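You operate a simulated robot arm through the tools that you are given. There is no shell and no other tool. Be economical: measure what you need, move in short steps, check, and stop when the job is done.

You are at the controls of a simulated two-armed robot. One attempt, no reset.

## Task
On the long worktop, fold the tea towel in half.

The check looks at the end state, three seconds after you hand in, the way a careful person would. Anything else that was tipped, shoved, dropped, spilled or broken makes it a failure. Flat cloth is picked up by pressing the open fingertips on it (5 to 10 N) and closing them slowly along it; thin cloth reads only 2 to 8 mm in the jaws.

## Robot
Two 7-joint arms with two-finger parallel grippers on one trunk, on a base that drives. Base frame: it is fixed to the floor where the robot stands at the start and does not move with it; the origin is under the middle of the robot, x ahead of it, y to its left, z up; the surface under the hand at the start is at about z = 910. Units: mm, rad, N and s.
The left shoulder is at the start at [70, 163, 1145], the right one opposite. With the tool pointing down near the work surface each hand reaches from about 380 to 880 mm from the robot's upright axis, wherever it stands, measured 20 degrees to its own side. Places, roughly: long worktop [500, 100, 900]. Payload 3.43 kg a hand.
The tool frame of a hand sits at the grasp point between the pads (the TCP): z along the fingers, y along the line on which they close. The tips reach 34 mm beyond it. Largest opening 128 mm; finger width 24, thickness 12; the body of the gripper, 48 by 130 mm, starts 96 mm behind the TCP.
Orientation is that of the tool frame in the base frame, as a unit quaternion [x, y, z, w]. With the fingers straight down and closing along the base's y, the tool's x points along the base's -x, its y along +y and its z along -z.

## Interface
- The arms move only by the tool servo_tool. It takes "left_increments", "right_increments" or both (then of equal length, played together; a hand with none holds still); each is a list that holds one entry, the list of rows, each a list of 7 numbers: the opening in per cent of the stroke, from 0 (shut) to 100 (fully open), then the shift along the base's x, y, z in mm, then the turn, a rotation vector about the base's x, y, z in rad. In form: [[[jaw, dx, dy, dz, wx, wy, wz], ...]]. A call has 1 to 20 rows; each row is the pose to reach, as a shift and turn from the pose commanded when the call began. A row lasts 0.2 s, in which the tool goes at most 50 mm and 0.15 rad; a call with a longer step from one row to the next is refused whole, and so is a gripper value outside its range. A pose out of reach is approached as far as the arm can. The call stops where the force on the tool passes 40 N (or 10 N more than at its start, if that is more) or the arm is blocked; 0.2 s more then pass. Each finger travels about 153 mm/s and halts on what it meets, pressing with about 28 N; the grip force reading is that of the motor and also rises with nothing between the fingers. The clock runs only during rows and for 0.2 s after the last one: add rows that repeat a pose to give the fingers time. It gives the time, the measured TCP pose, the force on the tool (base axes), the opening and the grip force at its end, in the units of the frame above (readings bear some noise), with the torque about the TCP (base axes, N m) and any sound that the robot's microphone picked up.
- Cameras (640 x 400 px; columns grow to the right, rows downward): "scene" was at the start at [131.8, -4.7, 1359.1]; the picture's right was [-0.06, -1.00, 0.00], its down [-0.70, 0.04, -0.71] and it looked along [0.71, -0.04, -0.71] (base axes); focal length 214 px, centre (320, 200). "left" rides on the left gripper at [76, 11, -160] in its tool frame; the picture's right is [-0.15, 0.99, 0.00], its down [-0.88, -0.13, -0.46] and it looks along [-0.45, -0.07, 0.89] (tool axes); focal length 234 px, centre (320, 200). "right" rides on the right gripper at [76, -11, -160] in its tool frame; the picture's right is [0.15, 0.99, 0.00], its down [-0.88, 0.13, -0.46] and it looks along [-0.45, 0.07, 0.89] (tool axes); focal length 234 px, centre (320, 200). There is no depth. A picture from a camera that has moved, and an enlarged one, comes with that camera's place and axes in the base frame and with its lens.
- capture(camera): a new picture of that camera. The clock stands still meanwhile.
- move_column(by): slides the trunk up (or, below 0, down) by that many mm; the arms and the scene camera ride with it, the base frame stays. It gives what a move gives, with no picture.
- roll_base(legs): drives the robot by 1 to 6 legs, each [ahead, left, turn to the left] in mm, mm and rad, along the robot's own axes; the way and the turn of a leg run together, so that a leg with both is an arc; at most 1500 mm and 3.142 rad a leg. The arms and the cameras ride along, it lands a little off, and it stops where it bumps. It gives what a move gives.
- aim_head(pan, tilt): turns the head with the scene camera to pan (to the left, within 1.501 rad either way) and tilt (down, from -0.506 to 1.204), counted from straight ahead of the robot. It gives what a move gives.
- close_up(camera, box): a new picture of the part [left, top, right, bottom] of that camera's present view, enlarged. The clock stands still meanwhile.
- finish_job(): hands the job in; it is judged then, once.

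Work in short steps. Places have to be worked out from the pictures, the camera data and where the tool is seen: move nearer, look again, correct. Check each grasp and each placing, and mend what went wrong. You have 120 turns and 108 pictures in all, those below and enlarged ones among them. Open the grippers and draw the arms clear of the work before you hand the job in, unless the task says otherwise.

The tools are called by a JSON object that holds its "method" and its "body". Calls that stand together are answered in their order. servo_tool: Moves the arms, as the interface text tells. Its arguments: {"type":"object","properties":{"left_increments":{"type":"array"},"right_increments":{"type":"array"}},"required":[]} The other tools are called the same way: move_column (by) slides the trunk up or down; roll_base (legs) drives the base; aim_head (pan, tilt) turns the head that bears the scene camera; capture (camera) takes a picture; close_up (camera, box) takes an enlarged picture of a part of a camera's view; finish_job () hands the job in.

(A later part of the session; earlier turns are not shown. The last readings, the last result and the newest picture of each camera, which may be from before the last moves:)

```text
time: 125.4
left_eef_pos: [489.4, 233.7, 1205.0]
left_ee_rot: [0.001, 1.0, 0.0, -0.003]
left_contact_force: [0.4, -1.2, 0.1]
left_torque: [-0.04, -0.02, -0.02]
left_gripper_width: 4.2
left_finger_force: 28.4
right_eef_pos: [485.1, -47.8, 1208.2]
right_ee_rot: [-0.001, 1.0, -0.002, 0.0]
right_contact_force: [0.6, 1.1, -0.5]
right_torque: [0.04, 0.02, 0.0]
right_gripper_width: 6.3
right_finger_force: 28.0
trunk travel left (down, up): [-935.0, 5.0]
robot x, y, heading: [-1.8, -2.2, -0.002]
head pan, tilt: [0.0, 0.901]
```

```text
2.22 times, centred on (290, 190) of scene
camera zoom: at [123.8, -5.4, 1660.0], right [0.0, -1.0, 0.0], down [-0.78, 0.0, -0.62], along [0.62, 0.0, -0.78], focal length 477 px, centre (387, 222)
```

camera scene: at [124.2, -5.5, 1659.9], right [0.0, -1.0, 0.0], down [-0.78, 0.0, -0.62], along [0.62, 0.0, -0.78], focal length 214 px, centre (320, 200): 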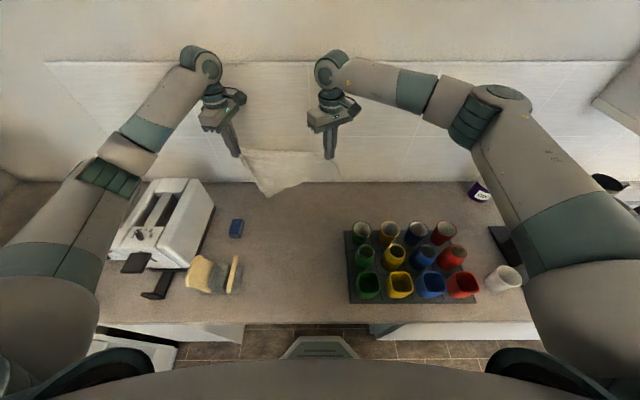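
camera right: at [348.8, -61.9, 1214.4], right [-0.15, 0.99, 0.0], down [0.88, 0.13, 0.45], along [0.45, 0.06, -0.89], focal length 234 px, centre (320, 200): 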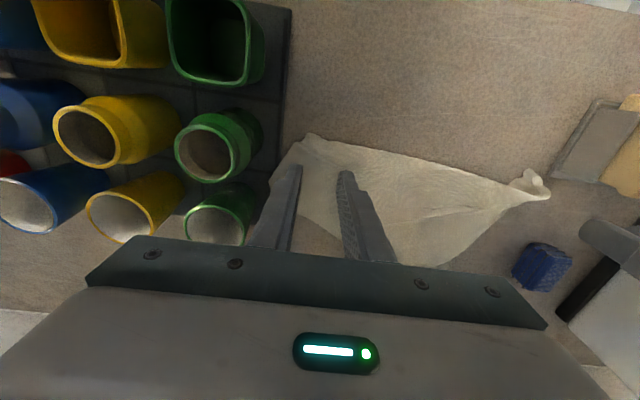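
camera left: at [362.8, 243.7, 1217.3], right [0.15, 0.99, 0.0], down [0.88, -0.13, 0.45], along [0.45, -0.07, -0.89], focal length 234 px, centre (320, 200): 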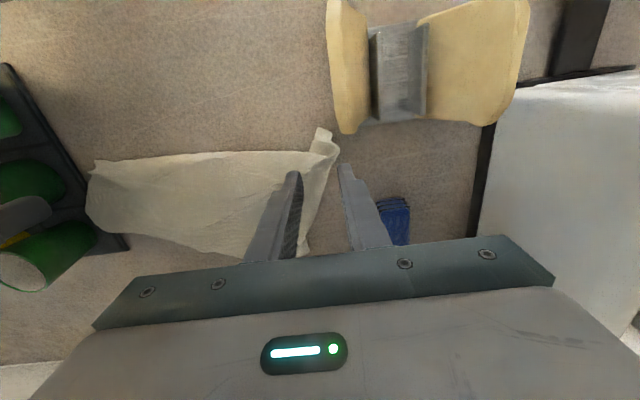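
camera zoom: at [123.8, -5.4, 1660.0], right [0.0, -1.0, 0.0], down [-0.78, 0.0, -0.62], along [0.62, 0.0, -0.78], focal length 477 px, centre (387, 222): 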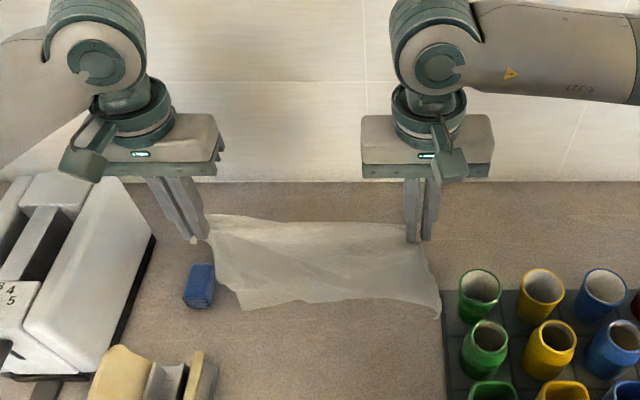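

The sheet now looks rectangular with its bottom near the table. I raise 50 mm more so it hangs fully free, and check again.

{"method": "servo_tool", "body": {"left_increments": [[[0, 0, 0, 25, 0, 0, 0], [0, 0, 0, 50, 0, 0, 0], [0, 0, 0, 50, 0, 0, 0], [0, 0, 0, 50, 0, 0, 0], [0, 0, 0, 50, 0, 0, 0]]], "right_increments": [[[0, 0, 0, 25, 0, 0, 0], [0, 0, 0, 50, 0, 0, 0], [0, 0, 0, 50, 0, 0, 0], [0, 0, 0, 50, 0, 0, 0], [0, 0, 0, 50, 0, 0, 0]]]}}

{"method": "close_up", "body": {"camera": "scene", "box": [220, 160, 360, 260]}}

{"method": "capture", "body": {"camera": "right"}}

```text
time: 126.6
left_eef_pos: [490.2, 234.7, 1253.8]
left_ee_rot: [0.002, 1.0, 0.0, -0.003]
left_contact_force: [0.2, -1.4, 0.2]
left_torque: [-0.03, -0.01, -0.01]
left_gripper_width: 4.3
left_finger_force: 28.0
right_eef_pos: [484.2, -46.3, 1256.0]
right_ee_rot: [-0.001, 1.0, -0.001, 0.0]
right_contact_force: [0.3, 1.4, -0.6]
right_torque: [0.01, -0.04, -0.04]
right_gripper_width: 6.5
right_finger_force: 27.6
trunk travel left (down, up): [-935.0, 5.0]
robot x, y, heading: [-3.8, -4.2, -0.007]
head pan, tilt: [0.0, 0.901]
```

```text
4.00 times, centred on (290, 210) of scene
camera zoom: at [123.5, -5.5, 1660.0], right [0.0, -1.0, 0.0], down [-0.78, 0.0, -0.62], along [0.62, 0.0, -0.78], focal length 858 px, centre (440, 160)
```

zoom: 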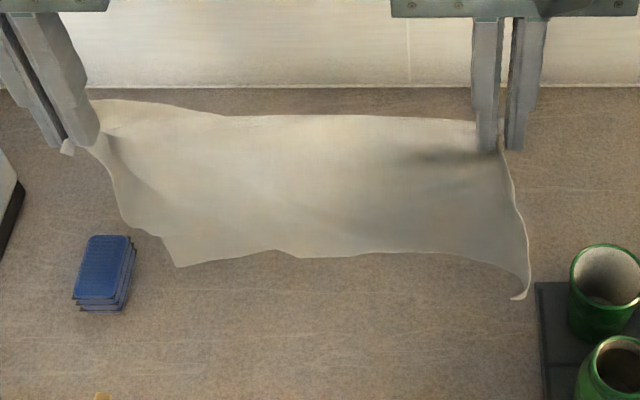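

```text
32 pictures are left
camera right: at [408.3, -56.4, 1415.4], right [-0.15, 0.99, 0.0], down [0.88, 0.13, 0.45], along [0.45, 0.06, -0.89], focal length 234 px, centre (320, 200)
```

right: 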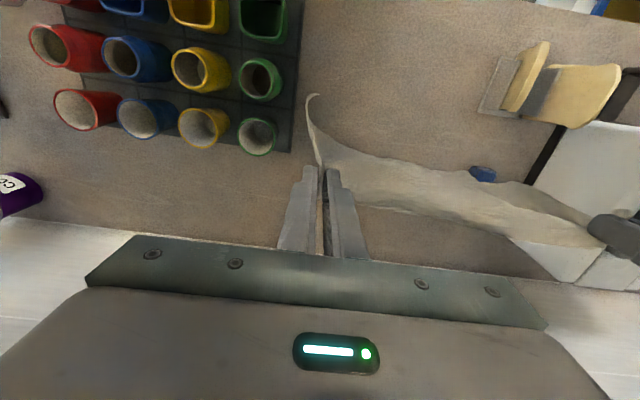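

To settle the sheet's depth, I take the left wrist view as well.

{"method": "capture", "body": {"camera": "left"}}

```text
31 pictures are left
camera left: at [416.6, 244.6, 1415.1], right [0.15, 0.99, 0.0], down [0.88, -0.13, 0.45], along [0.45, -0.07, -0.89], focal length 234 px, centre (320, 200)
```

left: 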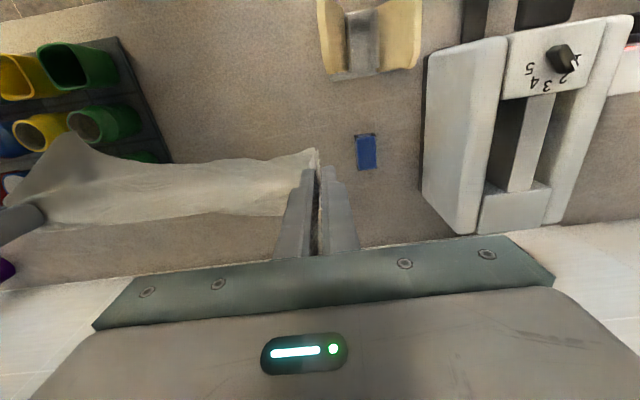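

The right grip still holds two layers, with the flap on the robot's side. If I lay the sheet the other way, with the bottom near and the hands moving away, the flap will end up on top and reachable. I do that stroke now.

{"method": "servo_tool", "body": {"left_increments": [[[0, -20, 0, -30, 0, 0, 0], [0, -40, 0, -60, 0, 0, 0], [0, -55, 0, -95, 0, 0, 0], [0, -55, 0, -130, 0, 0, 0], [0, -35, 0, -148, 0, 0, 0], [0, -15, 0, -165, 0, 0, 0], [0, 5, 0, -182, 0, 0, 0], [0, 25, 0, -198, 0, 0, 0], [0, 45, 0, -214, 0, 0, 0], [0, 65, 0, -230, 0, 0, 0], [0, 85, 0, -245, 0, 0, 0], [0, 105, 0, -260, 0, 0, 0], [0, 125, 0, -273, 0, 0, 0], [0, 145, 0, -284, 0, 0, 0], [0, 165, 0, -294, 0, 0, 0], [0, 180, 0, -301, 0, 0, 0], [0, 180, 0, -301, 0, 0, 0]]], "right_increments": [[[0, -20, 0, -30, 0, 0, 0], [0, -40, 0, -60, 0, 0, 0], [0, -55, 0, -95, 0, 0, 0], [0, -55, 0, -130, 0, 0, 0], [0, -35, 0, -148, 0, 0, 0], [0, -15, 0, -165, 0, 0, 0], [0, 5, 0, -182, 0, 0, 0], [0, 25, 0, -198, 0, 0, 0], [0, 45, 0, -214, 0, 0, 0], [0, 65, 0, -230, 0, 0, 0], [0, 85, 0, -245, 0, 0, 0], [0, 105, 0, -260, 0, 0, 0], [0, 125, 0, -273, 0, 0, 0], [0, 145, 0, -284, 0, 0, 0], [0, 165, 0, -294, 0, 0, 0], [0, 180, 0, -301, 0, 0, 0], [0, 180, 0, -301, 0, 0, 0]]]}}

{"method": "close_up", "body": {"camera": "scene", "box": [210, 160, 370, 280]}}

```text
time: 130.2
left_eef_pos: [670.4, 234.7, 953.6]
left_ee_rot: [0.002, 1.0, -0.001, -0.003]
left_contact_force: [-0.1, -1.3, -0.1]
left_torque: [-0.02, -0.02, -0.02]
left_gripper_width: 4.1
left_finger_force: 28.0
right_eef_pos: [661.4, -46.5, 954.0]
right_ee_rot: [-0.001, 1.0, -0.002, 0.0]
right_contact_force: [0.3, 0.3, -0.6]
right_torque: [0.03, -0.01, 0.03]
right_gripper_width: 6.4
right_finger_force: 28.1
trunk travel left (down, up): [-935.0, 5.0]
robot x, y, heading: [-3.6, -4.5, -0.007]
head pan, tilt: [0.0, 0.901]
```

```text
3.33 times, centred on (290, 220) of scene
camera zoom: at [123.3, -5.5, 1660.0], right [0.0, -1.0, 0.0], down [-0.78, 0.0, -0.62], along [0.62, 0.0, -0.78], focal length 715 px, centre (420, 133)
```

zoom: 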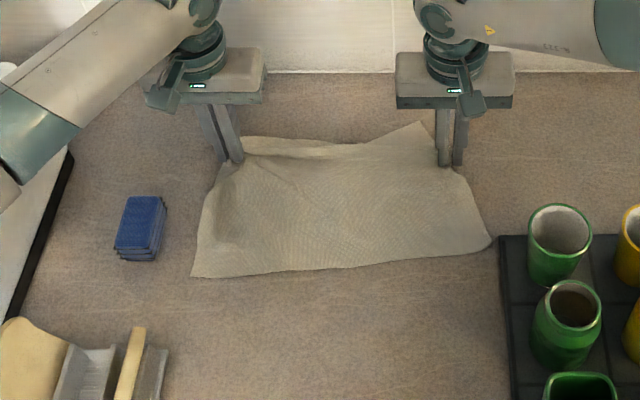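

The near edge now spans the full 350 mm, so both near corners are unfolded. I lower, release, and lift straight up to see the far part.

{"method": "servo_tool", "body": {"left_increments": [[[0, 4, 0, -5, 0, 0, 0], [6, 4, 0, -5, 0, 0, 0], [12, 4, 0, -5, 0, 0, 0], [18, 4, 0, -5, 0, 0, 0], [18, 4, 0, 5, 0, 0, 0], [18, 4, 0, 20, 0, 0, 0], [18, 4, 0, 50, 0, 0, 0], [18, 4, 0, 95, 0, 0, 0], [18, 4, 15, 140, 0, 0, 0], [18, 4, 50, 170, 0, 0, 0], [18, 4, 90, 190, 0, 0, 0], [18, 4, 100, 210, 0, 0, 0]]], "right_increments": [[[0, 4, 0, -5, 0, 0, 0], [6, 4, 0, -5, 0, 0, 0], [12, 4, 0, -5, 0, 0, 0], [18, 4, 0, -5, 0, 0, 0], [18, 4, 0, 5, 0, 0, 0], [18, 4, 0, 20, 0, 0, 0], [18, 4, 0, 50, 0, 0, 0], [18, 4, 0, 95, 0, 0, 0], [18, 4, -15, 140, 0, 0, 0], [18, 4, -60, 160, 0, 0, 0], [18, 4, -105, 180, 0, 0, 0], [18, 4, -140, 200, 0, 0, 0]]]}}

{"method": "close_up", "body": {"camera": "scene", "box": [230, 170, 350, 250]}}

```text
time: 132.8
left_eef_pos: [675.3, 333.7, 1165.3]
left_ee_rot: [0.002, 1.0, 0.0, -0.003]
left_contact_force: [-1.4, 0.0, 0.6]
left_torque: [-0.01, 0.02, -0.01]
left_gripper_width: 23.1
left_finger_force: 0.0
right_eef_pos: [668.0, -185.6, 1154.6]
right_ee_rot: [-0.002, 1.0, -0.001, 0.0]
right_contact_force: [-0.1, -0.5, -0.4]
right_torque: [0.03, 0.01, -0.01]
right_gripper_width: 23.0
right_finger_force: 0.0
trunk travel left (down, up): [-935.0, 5.0]
robot x, y, heading: [-1.8, -2.0, -0.002]
head pan, tilt: [0.0, 0.901]
```

```text
5.00 times, centred on (290, 210) of scene
camera zoom: at [122.7, -6.9, 1660.0], right [0.0, -1.0, 0.0], down [-0.78, 0.0, -0.62], along [0.62, 0.0, -0.78], focal length 1072 px, centre (470, 150)
```

zoom: 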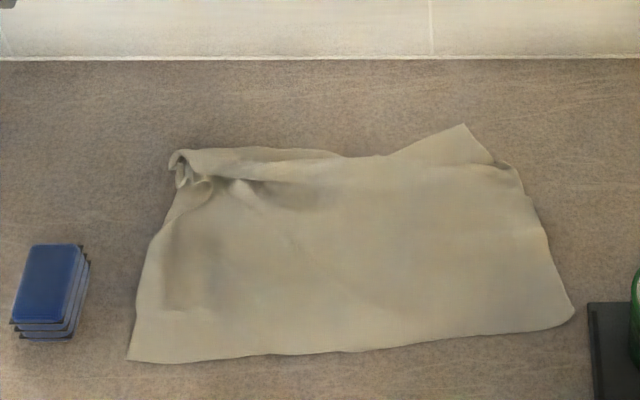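

The near edge B (512, 256) – C (552, −89) is clean, straight and single-layer. Gripping those corners and lifting will let the rest hang flat. I move above them.

{"method": "servo_tool", "body": {"left_increments": [[[24, -25, -17, 0, 0, 0, 0], [24, -50, -34, 0, 0, 0, 0], [24, -75, -51, -10, 0, 0, 0], [24, -100, -68, -30, 0, 0, 0], [24, -125, -85, -60, 0, 0, 0], [24, -148, -100, -90, 0, 0, 0], [24, -148, -100, -115, 0, 0, 0], [24, -148, -100, -115, 0, 0, 0]]], "right_increments": [[[24, -18, 22, 0, 0, 0, 0], [24, -36, 44, 0, 0, 0, 0], [24, -54, 66, -10, 0, 0, 0], [24, -72, 88, -30, 0, 0, 0], [24, -90, 110, -55, 0, 0, 0], [24, -107, 128, -80, 0, 0, 0], [24, -107, 128, -105, 0, 0, 0], [24, -107, 128, -105, 0, 0, 0]]]}}

{"method": "capture", "body": {"camera": "left"}}

{"method": "capture", "body": {"camera": "right"}}

```text
time: 134.6
left_eef_pos: [527.2, 233.5, 1047.1]
left_ee_rot: [0.002, 1.0, 0.0, -0.002]
left_contact_force: [0.1, 0.0, -0.8]
left_torque: [-0.04, 0.01, -0.04]
left_gripper_width: 30.7
left_finger_force: 0.1
right_eef_pos: [562.3, -56.8, 1050.7]
right_ee_rot: [-0.002, 1.0, -0.002, 0.001]
right_contact_force: [0.0, -0.1, -0.2]
right_torque: [0.03, 0.0, -0.01]
right_gripper_width: 30.7
right_finger_force: 0.1
trunk travel left (down, up): [-935.0, 5.0]
robot x, y, heading: [-3.0, -4.5, -0.002]
head pan, tilt: [0.0, 0.901]
```

```text
28 pictures are left
camera left: at [453.9, 244.6, 1207.2], right [0.15, 0.99, 0.0], down [0.88, -0.13, 0.45], along [0.45, -0.07, -0.89], focal length 234 px, centre (320, 200)
```

left: 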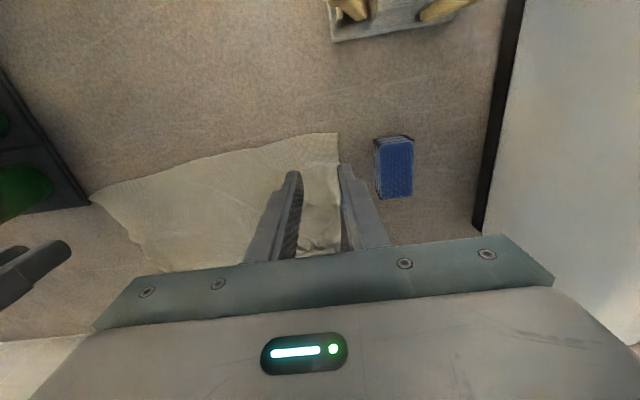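

```text
27 pictures are left
camera right: at [485.5, -67.4, 1208.3], right [-0.15, 0.99, 0.0], down [0.88, 0.13, 0.45], along [0.45, 0.06, -0.89], focal length 234 px, centre (320, 200)
```

right: 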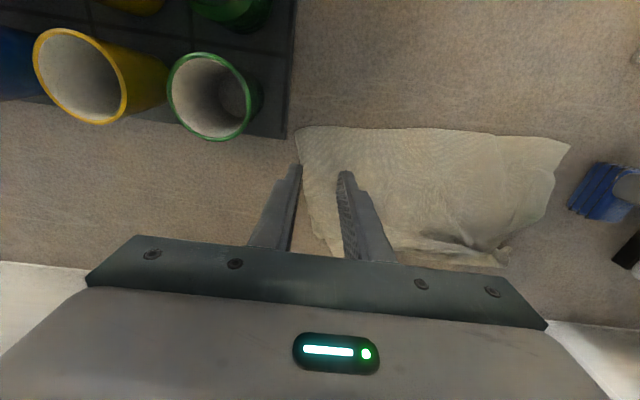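

Edges are confirmed at x≈515 (left) and 537 (right). I adjust the right by −12 mm and descend to near contact.

{"method": "servo_tool", "body": {"left_increments": [[[24, 1, 0, -35, 0, 0, 0], [24, 1, 0, -70, 0, 0, 0], [24, 1, 0, -94, 0, 0, 0], [24, 1, 0, -98, 0, 0, 0], [24, 1, 0, -101, 0, 0, 0], [24, 1, 0, -101, 0, 0, 0]]], "right_increments": [[[24, -12, 0, -35, 0, 0, 0], [24, -12, 0, -70, 0, 0, 0], [24, -12, 0, -94, 0, 0, 0], [24, -12, 0, -100, 0, 0, 0], [24, -12, 0, -103, 0, 0, 0], [24, -12, 0, -103, 0, 0, 0]]]}}

```text
time: 136.0
left_eef_pos: [528.3, 233.9, 946.5]
left_ee_rot: [0.002, 1.0, -0.001, -0.002]
left_contact_force: [0.3, -0.2, 0.1]
left_torque: [0.03, 0.02, -0.02]
left_gripper_width: 30.4
left_finger_force: 0.1
right_eef_pos: [548.3, -58.6, 946.2]
right_ee_rot: [-0.001, 1.0, -0.001, 0.0]
right_contact_force: [-0.3, 0.0, 0.2]
right_torque: [0.0, -0.03, 0.03]
right_gripper_width: 30.7
right_finger_force: 0.1
trunk travel left (down, up): [-935.0, 5.0]
robot x, y, heading: [-6.4, -4.3, -0.0]
head pan, tilt: [0.0, 0.901]
```

{"method": "servo_tool", "body": {"left_increments": [[[24, 0, 0, -1.5, 0, 0, 0], [24, 0, 0, -3, 0, 0, 0], [24, 0, 0, -3, 0, 0, 0]]], "right_increments": [[[24, 0, 0, -1.5, 0, 0, 0], [24, 0, 0, -3, 0, 0, 0], [24, 0, 0, -3, 0, 0, 0]]]}}

```text
time: 136.8
left_eef_pos: [527.3, 233.3, 945.9]
left_ee_rot: [0.001, 1.0, -0.002, -0.003]
left_contact_force: [1.6, 0.5, 6.2]
left_torque: [0.1, -0.01, -0.02]
left_gripper_width: 30.8
left_finger_force: 0.1
right_eef_pos: [549.5, -57.8, 945.9]
right_ee_rot: [-0.001, 1.0, -0.001, 0.002]
right_contact_force: [3.5, -2.9, 18.8]
right_torque: [0.01, 0.0, -0.02]
right_gripper_width: 30.2
right_finger_force: 0.0
trunk travel left (down, up): [-935.0, 5.0]
robot x, y, heading: [-1.7, -3.0, -0.003]
head pan, tilt: [0.0, 0.901]
```

The left reads 6 N and the right 19 N. I press the left 1 mm more, ease the right 0.5 mm, and close slowly.

{"method": "servo_tool", "body": {"left_increments": [[[24, 0, 0, -1.0, 0, 0, 0], [22, 0, 0, -1.0, 0, 0, 0], [20, 0, 0, -1.0, 0, 0, 0], [18, 0, 0, -1.0, 0, 0, 0], [16, 0, 0, -1.0, 0, 0, 0], [14, 0, 0, -1.0, 0, 0, 0], [12, 0, 0, -1.0, 0, 0, 0], [10, 0, 0, -1.0, 0, 0, 0], [8, 0, 0, -1.0, 0, 0, 0], [6, 0, 0, -1.0, 0, 0, 0], [4, 0, 0, -1.0, 0, 0, 0], [2, 0, 0, -1.0, 0, 0, 0], [0, 0, 0, -1.0, 0, 0, 0], [0, 0, 0, -1.0, 0, 0, 0], [0, 0, 0, -1.0, 0, 0, 0]]], "right_increments": [[[24, 0, 0, 0.5, 0, 0, 0], [22, 0, 0, 0.5, 0, 0, 0], [20, 0, 0, 0.5, 0, 0, 0], [18, 0, 0, 0.5, 0, 0, 0], [16, 0, 0, 0.5, 0, 0, 0], [14, 0, 0, 0.5, 0, 0, 0], [12, 0, 0, 0.5, 0, 0, 0], [10, 0, 0, 0.5, 0, 0, 0], [8, 0, 0, 0.5, 0, 0, 0], [6, 0, 0, 0.5, 0, 0, 0], [4, 0, 0, 0.5, 0, 0, 0], [2, 0, 0, 0.5, 0, 0, 0], [0, 0, 0, 0.5, 0, 0, 0], [0, 0, 0, 0.5, 0, 0, 0], [0, 0, 0, 0.5, 0, 0, 0]]]}}

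```text
time: 140.0
left_eef_pos: [526.2, 232.7, 945.1]
left_ee_rot: [0.002, 1.0, -0.001, 0.0]
left_contact_force: [0.8, -11.3, 37.1]
left_torque: [-0.33, 0.02, 0.06]
left_gripper_width: 2.6
left_finger_force: 27.9
right_eef_pos: [546.3, -57.8, 944.3]
right_ee_rot: [0.0, 1.0, -0.001, 0.001]
right_contact_force: [-1.0, 15.0, 10.0]
right_torque: [0.51, 0.08, -0.03]
right_gripper_width: 2.5
right_finger_force: 27.4
trunk travel left (down, up): [-935.0, 5.0]
robot x, y, heading: [-2.4, -3.7, -0.007]
head pan, tilt: [0.0, 0.901]
```

Both grips are now single-layer at 2.5 mm. I relax the tension and lift high, moving forward so the sheet hangs freely.

{"method": "servo_tool", "body": {"left_increments": [[[0, 0, -5, 8, 0, 0, 0], [0, 10, -5, 40, 0, 0, 0], [0, 25, -5, 75, 0, 0, 0], [0, 40, -5, 110, 0, 0, 0], [0, 55, -5, 145, 0, 0, 0], [0, 75, -5, 180, 0, 0, 0], [0, 95, -5, 215, 0, 0, 0], [0, 115, -5, 250, 0, 0, 0], [0, 130, -5, 285, 0, 0, 0], [0, 130, -5, 300, 0, 0, 0], [0, 130, -5, 300, 0, 0, 0], [0, 130, -5, 300, 0, 0, 0], [0, 130, -5, 300, 0, 0, 0]]], "right_increments": [[[0, 0, 5, 8, 0, 0, 0], [0, 8, 5, 40, 0, 0, 0], [0, 20, 5, 75, 0, 0, 0], [0, 33, 5, 110, 0, 0, 0], [0, 46, 5, 145, 0, 0, 0], [0, 62, 5, 180, 0, 0, 0], [0, 80, 5, 215, 0, 0, 0], [0, 97, 5, 250, 0, 0, 0], [0, 110, 5, 285, 0, 0, 0], [0, 110, 5, 300, 0, 0, 0], [0, 110, 5, 300, 0, 0, 0], [0, 110, 5, 300, 0, 0, 0], [0, 110, 5, 300, 0, 0, 0]]]}}

{"method": "close_up", "body": {"camera": "scene", "box": [210, 120, 370, 240]}}

```text
time: 142.8
left_eef_pos: [660.8, 228.0, 1244.1]
left_ee_rot: [0.001, 1.0, 0.0, -0.002]
left_contact_force: [0.9, -1.6, 0.5]
left_torque: [-0.03, -0.02, 0.02]
left_gripper_width: 2.4
left_finger_force: 28.2
right_eef_pos: [661.3, -53.1, 1244.3]
right_ee_rot: [0.0, 1.0, -0.002, 0.0]
right_contact_force: [0.0, 1.7, 0.0]
right_torque: [0.06, -0.02, 0.02]
right_gripper_width: 2.2
right_finger_force: 27.9
trunk travel left (down, up): [-935.0, 5.0]
robot x, y, heading: [0.1, -4.4, -0.006]
head pan, tilt: [0.0, 0.901]
```

```text
3.33 times, centred on (290, 180) of scene
camera zoom: at [123.8, -5.4, 1660.0], right [0.0, -1.0, 0.0], down [-0.78, 0.0, -0.62], along [0.62, 0.0, -0.78], focal length 715 px, centre (420, 267)
```

zoom: 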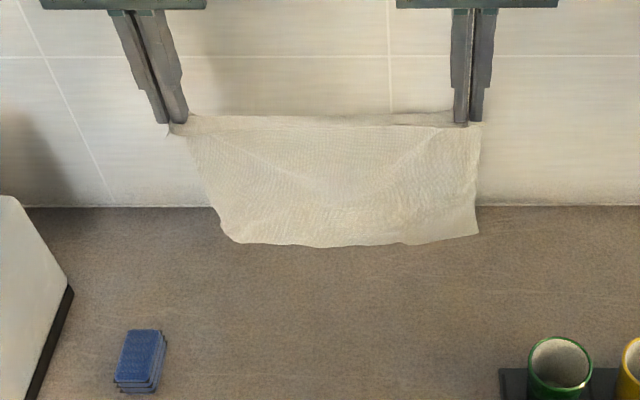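

The sheet now hangs flat from its long edge. I lay it: forward 40 mm and down, then a long stroke toward the robot finishing with a short taut drag.

{"method": "servo_tool", "body": {"left_increments": [[[0, 20, 0, -20, 0, 0, 0], [0, 40, 0, -40, 0, 0, 0], [0, 40, 0, -55, 0, 0, 0], [0, 22, 0, -68, 0, 0, 0], [0, 4, 0, -81, 0, 0, 0], [0, -14, 0, -94, 0, 0, 0], [0, -32, 0, -108, 0, 0, 0], [0, -50, 0, -123, 0, 0, 0], [0, -68, 0, -139, 0, 0, 0], [0, -86, 0, -155, 0, 0, 0], [0, -104, 0, -172, 0, 0, 0], [0, -122, 0, -190, 0, 0, 0], [0, -140, 0, -209, 0, 0, 0], [0, -158, 0, -229, 0, 0, 0], [0, -176, 0, -250, 0, 0, 0], [0, -194, 0, -272, 0, 0, 0], [0, -208, 0, -285, 0, 0, 0], [0, -220, 0, -291, 0, 0, 0], [0, -220, 0, -291, 0, 0, 0]]], "right_increments": [[[0, 20, 0, -20, 0, 0, 0], [0, 40, 0, -40, 0, 0, 0], [0, 40, 0, -55, 0, 0, 0], [0, 22, 0, -68, 0, 0, 0], [0, 4, 0, -81, 0, 0, 0], [0, -14, 0, -94, 0, 0, 0], [0, -32, 0, -108, 0, 0, 0], [0, -50, 0, -123, 0, 0, 0], [0, -68, 0, -139, 0, 0, 0], [0, -86, 0, -155, 0, 0, 0], [0, -104, 0, -172, 0, 0, 0], [0, -122, 0, -190, 0, 0, 0], [0, -140, 0, -209, 0, 0, 0], [0, -158, 0, -229, 0, 0, 0], [0, -176, 0, -250, 0, 0, 0], [0, -194, 0, -272, 0, 0, 0], [0, -208, 0, -285, 0, 0, 0], [0, -220, 0, -291, 0, 0, 0], [0, -220, 0, -291, 0, 0, 0]]]}}

{"method": "close_up", "body": {"camera": "scene", "box": [210, 150, 370, 270]}}

```text
time: 146.8
left_eef_pos: [439.0, 228.2, 953.1]
left_ee_rot: [0.001, 1.0, -0.001, -0.003]
left_contact_force: [0.5, -1.8, -0.1]
left_torque: [-0.07, -0.01, 0.0]
left_gripper_width: 2.5
left_finger_force: 27.9
right_eef_pos: [440.0, -55.1, 951.1]
right_ee_rot: [0.0, 1.0, -0.003, -0.001]
right_contact_force: [0.0, 2.2, -0.5]
right_torque: [0.06, 0.0, 0.03]
right_gripper_width: 2.4
right_finger_force: 28.3
trunk travel left (down, up): [-935.0, 5.0]
robot x, y, heading: [-2.2, -1.7, -0.004]
head pan, tilt: [0.0, 0.901]
```

```text
3.33 times, centred on (290, 210) of scene
camera zoom: at [124.3, -5.6, 1659.9], right [0.0, -1.0, 0.0], down [-0.78, 0.0, -0.62], along [0.62, 0.0, -0.78], focal length 715 px, centre (420, 167)
```

zoom: 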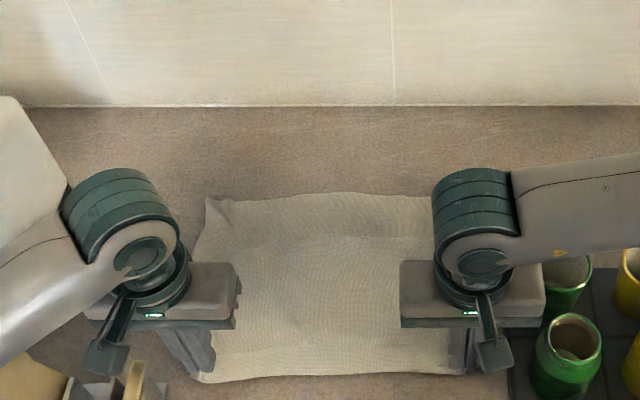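

The towel lies flat with both hands still holding the near long edge; the far edge is at x≈667–673. Now I fold: carry the near edge up and over to the far edge in a low arc.

{"method": "servo_tool", "body": {"left_increments": [[[0, -6, 0, 0, 0, 0, 0], [0, 0, 0, 20, 0, 0, 0], [0, 12, 0, 45, 0, 0, 0], [0, 35, 0, 70, 0, 0, 0], [0, 65, 0, 88, 0, 0, 0], [0, 98, 0, 95, 0, 0, 0], [0, 130, 0, 88, 0, 0, 0], [0, 158, 0, 70, 0, 0, 0], [0, 178, 0, 45, 0, 0, 0], [0, 189, 0, 22, 0, 0, 0], [0, 194, 0, 8, 0, 0, 0], [0, 194, 0, 8, 0, 0, 0]]], "right_increments": [[[0, -6, 0, 0, 0, 0, 0], [0, 0, 0, 20, 0, 0, 0], [0, 12, 0, 45, 0, 0, 0], [0, 35, 0, 70, 0, 0, 0], [0, 65, 0, 88, 0, 0, 0], [0, 98, 0, 95, 0, 0, 0], [0, 130, 0, 88, 0, 0, 0], [0, 158, 0, 70, 0, 0, 0], [0, 178, 0, 45, 0, 0, 0], [0, 189, 0, 22, 0, 0, 0], [0, 194, 0, 8, 0, 0, 0], [0, 194, 0, 8, 0, 0, 0]]]}}

{"method": "close_up", "body": {"camera": "scene", "box": [210, 150, 370, 270]}}

{"method": "capture", "body": {"camera": "left"}}

```text
time: 149.4
left_eef_pos: [633.4, 228.7, 959.2]
left_ee_rot: [0.002, 1.0, -0.001, -0.002]
left_contact_force: [-0.4, -3.2, -0.1]
left_torque: [-0.12, 0.02, 0.01]
left_gripper_width: 2.3
left_finger_force: 27.6
right_eef_pos: [633.8, -53.8, 960.3]
right_ee_rot: [-0.001, 1.0, -0.002, 0.0]
right_contact_force: [0.4, 3.5, -0.4]
right_torque: [0.1, -0.01, -0.03]
right_gripper_width: 2.0
right_finger_force: 28.3
trunk travel left (down, up): [-935.0, 5.0]
robot x, y, heading: [0.6, -8.3, -0.007]
head pan, tilt: [0.0, 0.901]
```

```text
3.33 times, centred on (290, 210) of scene
camera zoom: at [123.7, -5.6, 1660.0], right [0.0, -1.0, 0.0], down [-0.78, 0.0, -0.62], along [0.62, 0.0, -0.78], focal length 715 px, centre (420, 167)
```

zoom: 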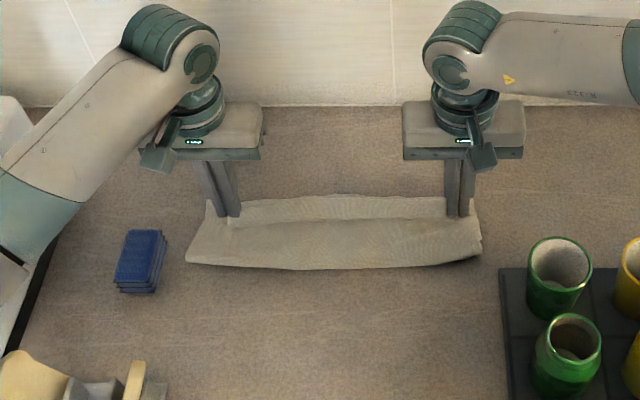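

```text
23 pictures are left
camera left: at [560.3, 239.3, 1118.9], right [0.15, 0.99, 0.0], down [0.88, -0.13, 0.45], along [0.45, -0.07, -0.89], focal length 234 px, centre (320, 200)
```

left: 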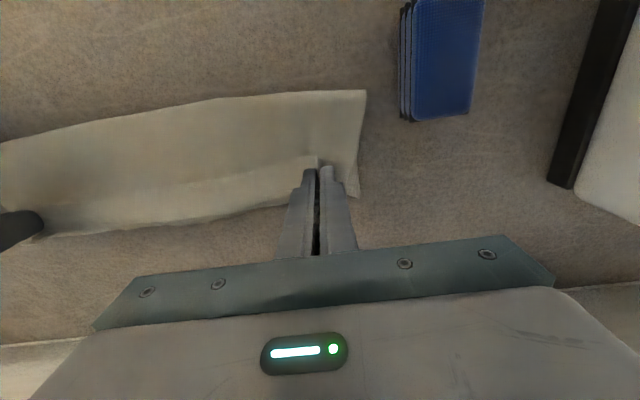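

The fold looks good. The held strip sits as a small lip just short of the far edge. I lower, open, lift straight up and inspect.

{"method": "servo_tool", "body": {"left_increments": [[[0, 4, 0, -6, 0, 0, 0], [0, 6, 0, -11, 0, 0, 0], [6, 6, 0, -11, 0, 0, 0], [12, 6, 0, -11, 0, 0, 0], [18, 6, 0, -10, 0, 0, 0], [18, 6, 0, 0, 0, 0, 0], [18, 6, 0, 15, 0, 0, 0], [18, 6, 0, 45, 0, 0, 0], [18, 6, 0, 90, 0, 0, 0]]], "right_increments": [[[0, 4, 0, -6, 0, 0, 0], [0, 6, 0, -12, 0, 0, 0], [6, 6, 0, -12, 0, 0, 0], [12, 6, 0, -12, 0, 0, 0], [18, 6, 0, -11, 0, 0, 0], [18, 6, 0, 0, 0, 0, 0], [18, 6, 0, 15, 0, 0, 0], [18, 6, 0, 45, 0, 0, 0], [18, 6, 0, 90, 0, 0, 0]]]}}

{"method": "capture", "body": {"camera": "left"}}

{"method": "capture", "body": {"camera": "right"}}

```text
time: 151.4
left_eef_pos: [636.8, 227.0, 1048.8]
left_ee_rot: [0.002, 1.0, -0.001, -0.002]
left_contact_force: [0.5, 0.8, 0.1]
left_torque: [0.0, 0.0, 0.0]
left_gripper_width: 22.8
left_finger_force: 0.0
right_eef_pos: [637.5, -54.1, 1051.0]
right_ee_rot: [-0.001, 1.0, -0.002, -0.001]
right_contact_force: [-0.5, -0.3, 0.6]
right_torque: [0.03, -0.01, -0.03]
right_gripper_width: 23.1
right_finger_force: 0.1
trunk travel left (down, up): [-935.0, 5.0]
robot x, y, heading: [-2.8, -4.9, -0.006]
head pan, tilt: [0.0, 0.901]
```

```text
22 pictures are left
camera left: at [563.8, 237.9, 1208.3], right [0.15, 0.99, 0.0], down [0.88, -0.13, 0.45], along [0.45, -0.07, -0.89], focal length 234 px, centre (320, 200)
```

left: 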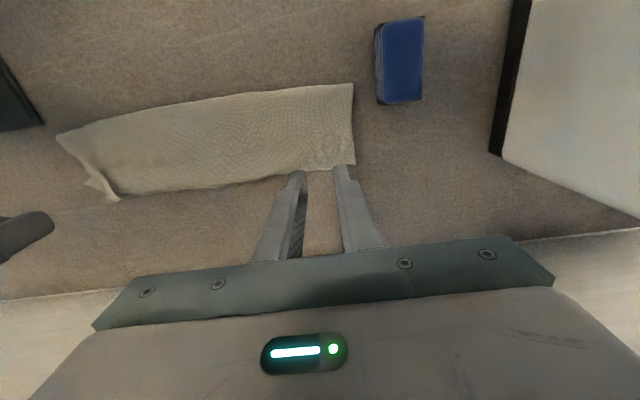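

```text
21 pictures are left
camera right: at [562.8, -63.7, 1210.9], right [-0.15, 0.99, 0.0], down [0.88, 0.13, 0.45], along [0.45, 0.06, -0.89], focal length 234 px, centre (320, 200)
```

right: 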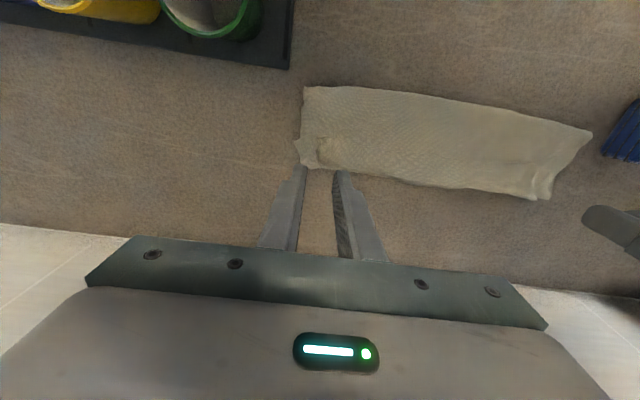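

The lips fell nicely and the fold looks neat. I draw the arms clear and inspect from above.

{"method": "servo_tool", "body": {"left_increments": [[[18, 0, 0, 50, 0, 0, 0], [18, 0, 0, 100, 0, 0, 0], [18, -30, 20, 130, 0, 0, 0], [18, -60, 50, 150, 0, 0, 0], [18, -90, 80, 160, 0, 0, 0], [18, -120, 100, 160, 0, 0, 0], [18, -120, 100, 160, 0, 0, 0]]], "right_increments": [[[18, 0, 0, 50, 0, 0, 0], [18, 0, 0, 100, 0, 0, 0], [18, -20, -30, 130, 0, 0, 0], [18, -40, -70, 150, 0, 0, 0], [18, -60, -110, 160, 0, 0, 0], [18, -80, -150, 160, 0, 0, 0], [18, -80, -150, 160, 0, 0, 0]]]}}

{"method": "close_up", "body": {"camera": "scene", "box": [235, 180, 347, 250]}}

```text
time: 153.0
left_eef_pos: [521.8, 328.2, 1209.4]
left_ee_rot: [0.002, 1.0, -0.001, -0.003]
left_contact_force: [-0.9, 0.6, 0.7]
left_torque: [0.0, 0.01, 0.0]
left_gripper_width: 23.4
left_finger_force: 0.1
right_eef_pos: [558.5, -203.4, 1211.5]
right_ee_rot: [-0.001, 1.0, -0.002, 0.0]
right_contact_force: [-0.8, -0.1, -0.3]
right_torque: [-0.03, 0.04, 0.0]
right_gripper_width: 22.9
right_finger_force: 0.0
trunk travel left (down, up): [-935.0, 5.0]
robot x, y, heading: [1.7, -4.3, -0.003]
head pan, tilt: [0.0, 0.901]
```

```text
5.71 times, centred on (291, 215) of scene
camera zoom: at [125.0, -5.4, 1659.9], right [0.0, -1.0, 0.0], down [-0.78, 0.0, -0.62], along [0.62, 0.0, -0.78], focal length 1226 px, centre (486, 114)
```

zoom: 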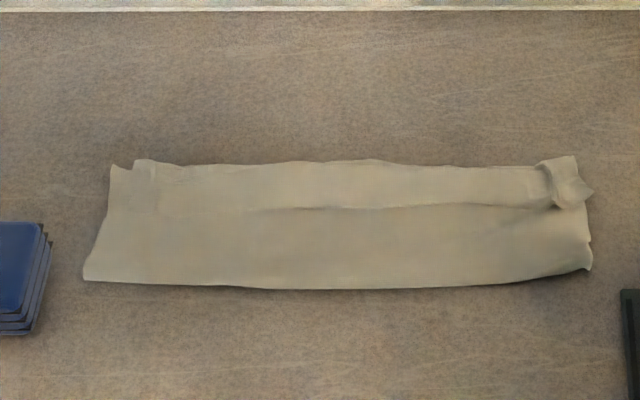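

There is a line in the middle and a small lump at the far right corner. I zoom in on each half.

{"method": "close_up", "body": {"camera": "scene", "box": [300, 200, 348, 230]}}

{"method": "close_up", "body": {"camera": "scene", "box": [245, 200, 301, 235]}}

```text
13.33 times, centred on (324, 215) of scene
camera zoom: at [125.0, -5.4, 1659.9], right [0.0, -1.0, 0.0], down [-0.78, 0.0, -0.62], along [0.62, 0.0, -0.78], focal length 2860 px, centre (267, 0)
```

zoom: 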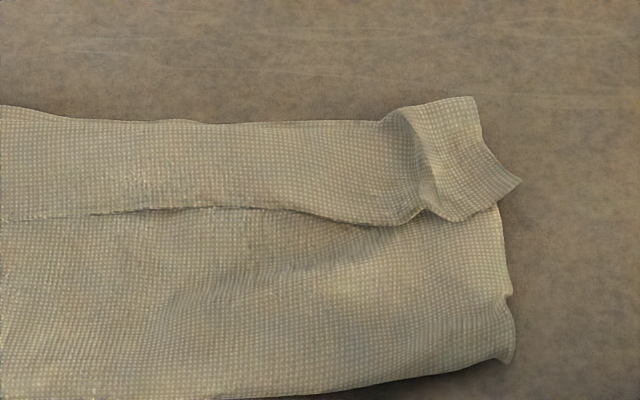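

```text
11.43 times, centred on (273, 218) of scene
camera zoom: at [125.0, -5.4, 1659.9], right [0.0, -1.0, 0.0], down [-0.78, 0.0, -0.62], along [0.62, 0.0, -0.78], focal length 2451 px, centre (857, 0)
```

zoom: 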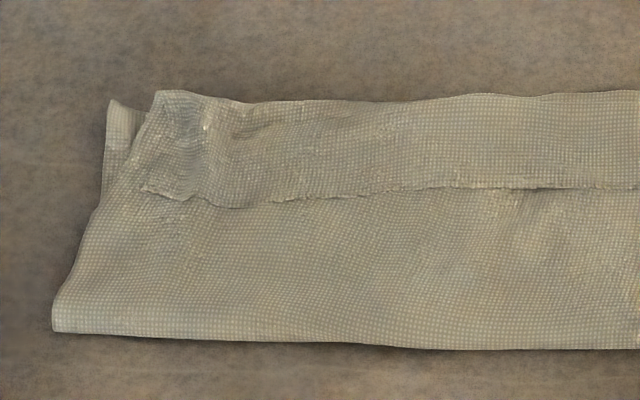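

The top layer's edge strip (~39 mm) is flipped back as a lip, so the halves don't match. The old pinch ridges are still standing at y≈232 and y≈−52. I'll regrip those ridges lightly, lift the sheet, and fold in the other direction so no lip forms. First I move the hands above the ridges.

{"method": "servo_tool", "body": {"left_increments": [[[22, 30, -20, 0, 0, 0, 0], [22, 60, -45, 0, 0, 0, 0], [22, 90, -70, -20, 0, 0, 0], [22, 117, -93, -50, 0, 0, 0], [24, 118, -96, -95, 0, 0, 0], [24, 118, -96, -140, 0, 0, 0], [24, 118, -96, -185, 0, 0, 0], [24, 118, -96, -185, 0, 0, 0]]], "right_increments": [[[22, 15, 35, 0, 0, 0, 0], [22, 35, 70, 0, 0, 0, 0], [22, 60, 105, -20, 0, 0, 0], [22, 80, 138, -50, 0, 0, 0], [24, 86, 152, -95, 0, 0, 0], [24, 86, 152, -140, 0, 0, 0], [24, 86, 152, -185, 0, 0, 0], [24, 86, 152, -185, 0, 0, 0]]]}}

{"method": "capture", "body": {"camera": "left"}}

{"method": "capture", "body": {"camera": "right"}}

```text
time: 154.8
left_eef_pos: [634.7, 233.9, 1026.5]
left_ee_rot: [0.001, 1.0, -0.001, -0.001]
left_contact_force: [0.6, 0.0, -0.4]
left_torque: [-0.02, 0.01, 0.0]
left_gripper_width: 30.7
left_finger_force: 0.0
right_eef_pos: [644.2, -51.6, 1027.0]
right_ee_rot: [0.0, 1.0, -0.002, 0.0]
right_contact_force: [0.1, -1.1, 0.0]
right_torque: [0.05, -0.03, -0.01]
right_gripper_width: 30.6
right_finger_force: 0.1
trunk travel left (down, up): [-935.0, 5.0]
robot x, y, heading: [-6.5, -6.0, -0.004]
head pan, tilt: [0.0, 0.901]
```

```text
17 pictures are left
camera left: at [562.7, 244.4, 1185.6], right [0.15, 0.99, 0.0], down [0.88, -0.13, 0.45], along [0.45, -0.07, -0.89], focal length 234 px, centre (320, 200)
```

left: 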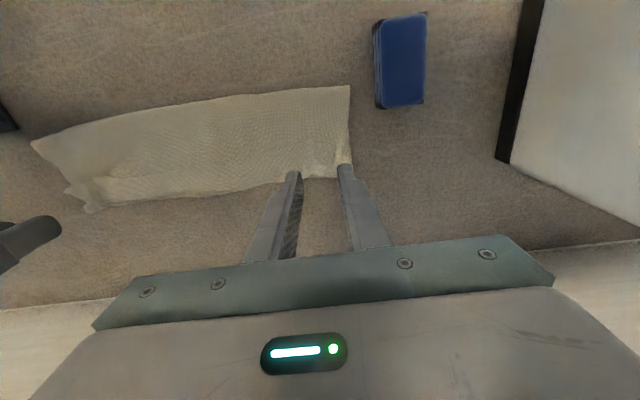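

```text
16 pictures are left
camera right: at [567.8, -60.8, 1185.4], right [-0.15, 0.99, 0.0], down [0.88, 0.13, 0.46], along [0.45, 0.06, -0.89], focal length 234 px, centre (320, 200)
```

right: 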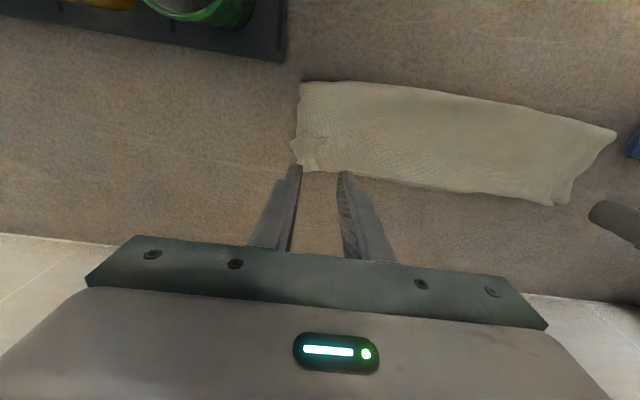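

Positions look right. I descend to just above the layered cloth, checking for light contact.

{"method": "servo_tool", "body": {"left_increments": [[[24, 2, 0, -35, 0, 0, 0], [24, 2, 0, -60, 0, 0, 0], [24, 2, 0, -70, 0, 0, 0], [24, 2, 0, -74, 0, 0, 0], [24, 2, 0, -74, 0, 0, 0]]], "right_increments": [[[24, 0, 0, -35, 0, 0, 0], [24, 0, 0, -60, 0, 0, 0], [24, 0, 0, -70, 0, 0, 0], [24, 0, 0, -74, 0, 0, 0], [24, 0, 0, -74, 0, 0, 0]]]}}

```text
time: 156.0
left_eef_pos: [637.9, 234.2, 950.3]
left_ee_rot: [0.003, 1.0, -0.001, -0.003]
left_contact_force: [-0.3, -0.7, 0.1]
left_torque: [0.0, -0.02, 0.0]
left_gripper_width: 30.4
left_finger_force: 0.1
right_eef_pos: [644.5, -50.4, 950.9]
right_ee_rot: [-0.001, 1.0, -0.001, -0.001]
right_contact_force: [0.1, 0.5, 0.2]
right_torque: [0.02, -0.02, -0.02]
right_gripper_width: 30.7
right_finger_force: 0.0
trunk travel left (down, up): [-935.0, 5.0]
robot x, y, heading: [-2.2, -2.1, -0.007]
head pan, tilt: [0.0, 0.901]
```

{"method": "servo_tool", "body": {"left_increments": [[[24, 0, 0, -1.5, 0, 0, 0], [24, 0, 0, -3, 0, 0, 0], [24, 0, 0, -3, 0, 0, 0]]], "right_increments": [[[24, 0, 0, -1.5, 0, 0, 0], [24, 0, 0, -3, 0, 0, 0], [24, 0, 0, -3, 0, 0, 0]]]}}

```text
time: 156.8
left_eef_pos: [638.5, 233.5, 947.4]
left_ee_rot: [0.002, 1.0, 0.0, -0.003]
left_contact_force: [-0.2, 0.5, 2.1]
left_torque: [0.03, 0.01, -0.01]
left_gripper_width: 30.9
left_finger_force: 0.0
right_eef_pos: [643.9, -50.8, 948.6]
right_ee_rot: [-0.001, 1.0, -0.002, 0.0]
right_contact_force: [1.4, -0.3, 1.4]
right_torque: [0.03, 0.0, 0.03]
right_gripper_width: 30.4
right_finger_force: 0.0
trunk travel left (down, up): [-935.0, 5.0]
robot x, y, heading: [0.2, -5.2, -0.005]
head pan, tilt: [0.0, 0.901]
```

Light contact of 1–2 N on both. I close slowly at this height so that mainly the top lip is gathered.

{"method": "servo_tool", "body": {"left_increments": [[[22, 0, 0, -0.5, 0, 0, 0], [20, 0, 0, -0.8, 0, 0, 0], [18, 0, 0, -0.8, 0, 0, 0], [16, 0, 0, -0.8, 0, 0, 0], [14, 0, 0, -0.8, 0, 0, 0], [12, 0, 0, -0.8, 0, 0, 0], [10, 0, 0, -0.8, 0, 0, 0], [8, 0, 0, -0.8, 0, 0, 0], [6, 0, 0, -0.8, 0, 0, 0], [4, 0, 0, -0.8, 0, 0, 0], [2, 0, 0, -0.8, 0, 0, 0], [0, 0, 0, -0.8, 0, 0, 0], [0, 0, 0, -0.8, 0, 0, 0], [0, 0, 0, -0.8, 0, 0, 0]]], "right_increments": [[[22, 0, 0, -0.5, 0, 0, 0], [20, 0, 0, -0.8, 0, 0, 0], [18, 0, 0, -0.8, 0, 0, 0], [16, 0, 0, -0.8, 0, 0, 0], [14, 0, 0, -0.8, 0, 0, 0], [12, 0, 0, -0.8, 0, 0, 0], [10, 0, 0, -0.8, 0, 0, 0], [8, 0, 0, -0.8, 0, 0, 0], [6, 0, 0, -0.8, 0, 0, 0], [4, 0, 0, -0.8, 0, 0, 0], [2, 0, 0, -0.8, 0, 0, 0], [0, 0, 0, -0.8, 0, 0, 0], [0, 0, 0, -0.8, 0, 0, 0], [0, 0, 0, -0.8, 0, 0, 0]]]}}

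```text
time: 159.8
left_eef_pos: [637.5, 232.5, 947.7]
left_ee_rot: [0.002, 1.0, -0.001, -0.003]
left_contact_force: [-0.8, -6.0, 3.5]
left_torque: [-0.16, 0.02, 0.03]
left_gripper_width: 1.9
left_finger_force: 28.1
right_eef_pos: [644.5, -50.0, 948.0]
right_ee_rot: [-0.001, 1.0, -0.001, 0.0]
right_contact_force: [0.0, 5.2, 5.2]
right_torque: [0.21, -0.04, -0.01]
right_gripper_width: 4.9
right_finger_force: 27.7
trunk travel left (down, up): [-935.0, 5.0]
robot x, y, heading: [-1.8, -4.2, -0.007]
head pan, tilt: [0.0, 0.901]
```

The left holds one layer at 1.9 mm and the right 4.9 mm. I lift both high with slight slack and check how the sheet hangs.

{"method": "servo_tool", "body": {"left_increments": [[[0, 0, -3, 8, 0, 0, 0], [0, -5, -3, 40, 0, 0, 0], [0, -15, -3, 75, 0, 0, 0], [0, -30, -3, 110, 0, 0, 0], [0, -45, -3, 145, 0, 0, 0], [0, -60, -3, 180, 0, 0, 0], [0, -70, -3, 215, 0, 0, 0], [0, -80, -3, 250, 0, 0, 0], [0, -80, -3, 285, 0, 0, 0], [0, -80, -3, 300, 0, 0, 0], [0, -80, -3, 300, 0, 0, 0], [0, -80, -3, 300, 0, 0, 0]]], "right_increments": [[[0, 0, 3, 8, 0, 0, 0], [0, -5, 3, 40, 0, 0, 0], [0, -15, 3, 75, 0, 0, 0], [0, -30, 3, 110, 0, 0, 0], [0, -45, 3, 145, 0, 0, 0], [0, -60, 3, 180, 0, 0, 0], [0, -70, 3, 215, 0, 0, 0], [0, -80, 3, 250, 0, 0, 0], [0, -85, 3, 285, 0, 0, 0], [0, -86, 3, 300, 0, 0, 0], [0, -86, 3, 300, 0, 0, 0], [0, -86, 3, 300, 0, 0, 0]]]}}

{"method": "close_up", "body": {"camera": "scene", "box": [210, 120, 370, 240]}}

```text
time: 162.4
left_eef_pos: [556.1, 229.9, 1248.9]
left_ee_rot: [0.001, 1.0, 0.0, -0.004]
left_contact_force: [-0.2, -0.4, -0.7]
left_torque: [-0.01, 0.02, 0.0]
left_gripper_width: 1.8
left_finger_force: 28.2
right_eef_pos: [558.8, -47.4, 1246.7]
right_ee_rot: [-0.001, 1.0, -0.002, 0.0]
right_contact_force: [0.0, -0.5, 0.1]
right_torque: [0.03, 0.0, 0.01]
right_gripper_width: 3.0
right_finger_force: 27.7
trunk travel left (down, up): [-935.0, 5.0]
robot x, y, heading: [-3.7, -5.5, -0.0]
head pan, tilt: [0.0, 0.901]
```

```text
3.33 times, centred on (290, 180) of scene
camera zoom: at [123.8, -5.5, 1660.0], right [0.0, -1.0, 0.0], down [-0.78, 0.0, -0.62], along [0.62, 0.0, -0.78], focal length 715 px, centre (420, 267)
```

zoom: 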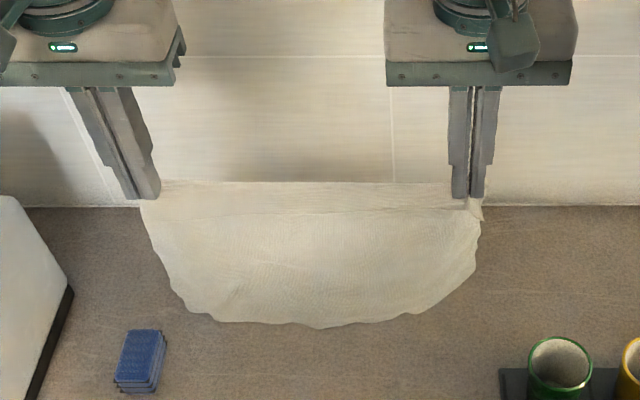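

The sheet hangs as one layer again. I lay it with the bottom edge near and the hands moving away, dragging slightly so the bottom corners straighten.

{"method": "servo_tool", "body": {"left_increments": [[[0, -35, 0, -15, 0, 0, 0], [0, -70, 0, -30, 0, 0, 0], [0, -105, 0, -45, 0, 0, 0], [0, -105, 0, -75, 0, 0, 0], [0, -85, 0, -85, 0, 0, 0], [0, -65, 0, -92, 0, 0, 0], [0, -45, 0, -100, 0, 0, 0], [0, -25, 0, -112, 0, 0, 0], [0, -5, 0, -126, 0, 0, 0], [0, 15, 0, -142, 0, 0, 0], [0, 35, 0, -160, 0, 0, 0], [0, 55, 0, -179, 0, 0, 0], [0, 75, 0, -199, 0, 0, 0], [0, 95, 0, -220, 0, 0, 0], [0, 112, 0, -242, 0, 0, 0], [0, 127, 0, -264, 0, 0, 0], [0, 140, 0, -284, 0, 0, 0], [0, 153, 0, -294, 0, 0, 0], [0, 163, 0, -294, 0, 0, 0], [0, 163, 0, -294, 0, 0, 0]]], "right_increments": [[[0, -35, 0, -15, 0, 0, 0], [0, -70, 0, -30, 0, 0, 0], [0, -105, 0, -45, 0, 0, 0], [0, -105, 0, -75, 0, 0, 0], [0, -85, 0, -85, 0, 0, 0], [0, -65, 0, -92, 0, 0, 0], [0, -45, 0, -100, 0, 0, 0], [0, -25, 0, -112, 0, 0, 0], [0, -5, 0, -126, 0, 0, 0], [0, 15, 0, -142, 0, 0, 0], [0, 35, 0, -160, 0, 0, 0], [0, 55, 0, -179, 0, 0, 0], [0, 75, 0, -199, 0, 0, 0], [0, 95, 0, -220, 0, 0, 0], [0, 112, 0, -242, 0, 0, 0], [0, 127, 0, -264, 0, 0, 0], [0, 140, 0, -284, 0, 0, 0], [0, 153, 0, -294, 0, 0, 0], [0, 163, 0, -294, 0, 0, 0], [0, 163, 0, -294, 0, 0, 0]]]}}

{"method": "close_up", "body": {"camera": "scene", "box": [220, 160, 364, 268]}}

```text
time: 166.6
left_eef_pos: [720.7, 229.7, 954.6]
left_ee_rot: [0.002, 1.0, -0.001, -0.003]
left_contact_force: [0.2, -0.7, -0.4]
left_torque: [0.01, -0.01, 0.02]
left_gripper_width: 2.0
left_finger_force: 27.7
right_eef_pos: [721.2, -48.1, 952.5]
right_ee_rot: [0.0, 1.0, -0.002, 0.0]
right_contact_force: [0.0, 0.2, -0.4]
right_torque: [0.0, -0.01, -0.01]
right_gripper_width: 2.7
right_finger_force: 27.7
trunk travel left (down, up): [-935.0, 5.0]
robot x, y, heading: [-0.6, -3.7, -0.002]
head pan, tilt: [0.0, 0.901]
```

```text
3.70 times, centred on (292, 214) of scene
camera zoom: at [123.7, -5.5, 1659.9], right [0.0, -1.0, 0.0], down [-0.78, 0.0, -0.62], along [0.62, 0.0, -0.78], focal length 794 px, centre (424, 148)
```

zoom: 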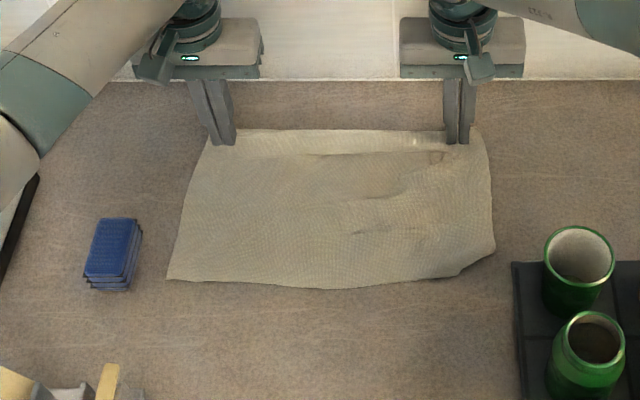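

It lies very flat; only the near-right corner is curled under by ~40 mm. I drag the sheet another 30 mm away so friction may unroll it.

{"method": "servo_tool", "body": {"left_increments": [[[0, 8, 0, 0, 0, 0, 0], [0, 16, 0, 0, 0, 0, 0], [0, 24, 0, 0, 0, 0, 0], [0, 30, 0, 0, 0, 0, 0], [0, 30, 0, 0, 0, 0, 0]]], "right_increments": [[[0, 8, -2, 0, 0, 0, 0], [0, 16, -4, 0, 0, 0, 0], [0, 24, -6, 0, 0, 0, 0], [0, 30, -6, 0, 0, 0, 0], [0, 30, -6, 0, 0, 0, 0]]]}}

{"method": "close_up", "body": {"camera": "scene", "box": [230, 165, 358, 261]}}

```text
time: 167.8
left_eef_pos: [749.9, 229.3, 953.9]
left_ee_rot: [0.002, 1.0, -0.001, -0.003]
left_contact_force: [-0.4, -4.6, 0.0]
left_torque: [-0.19, -0.01, -0.02]
left_gripper_width: 1.5
left_finger_force: 27.9
right_eef_pos: [752.1, -54.0, 953.4]
right_ee_rot: [-0.002, 1.0, -0.002, 0.0]
right_contact_force: [0.8, 6.5, 0.2]
right_torque: [0.17, 0.0, 0.02]
right_gripper_width: 2.9
right_finger_force: 28.2
trunk travel left (down, up): [-935.0, 5.0]
robot x, y, heading: [0.2, -5.3, -0.008]
head pan, tilt: [0.0, 0.901]
```

```text
4.17 times, centred on (294, 213) of scene
camera zoom: at [123.8, -5.7, 1659.9], right [0.0, -1.0, 0.0], down [-0.78, 0.0, -0.62], along [0.62, 0.0, -0.78], focal length 894 px, centre (428, 146)
```

zoom: 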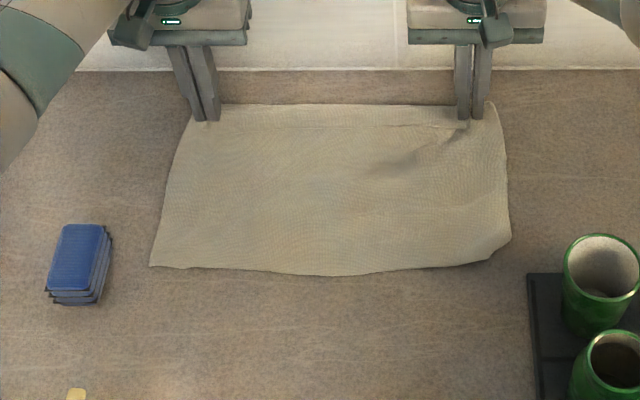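

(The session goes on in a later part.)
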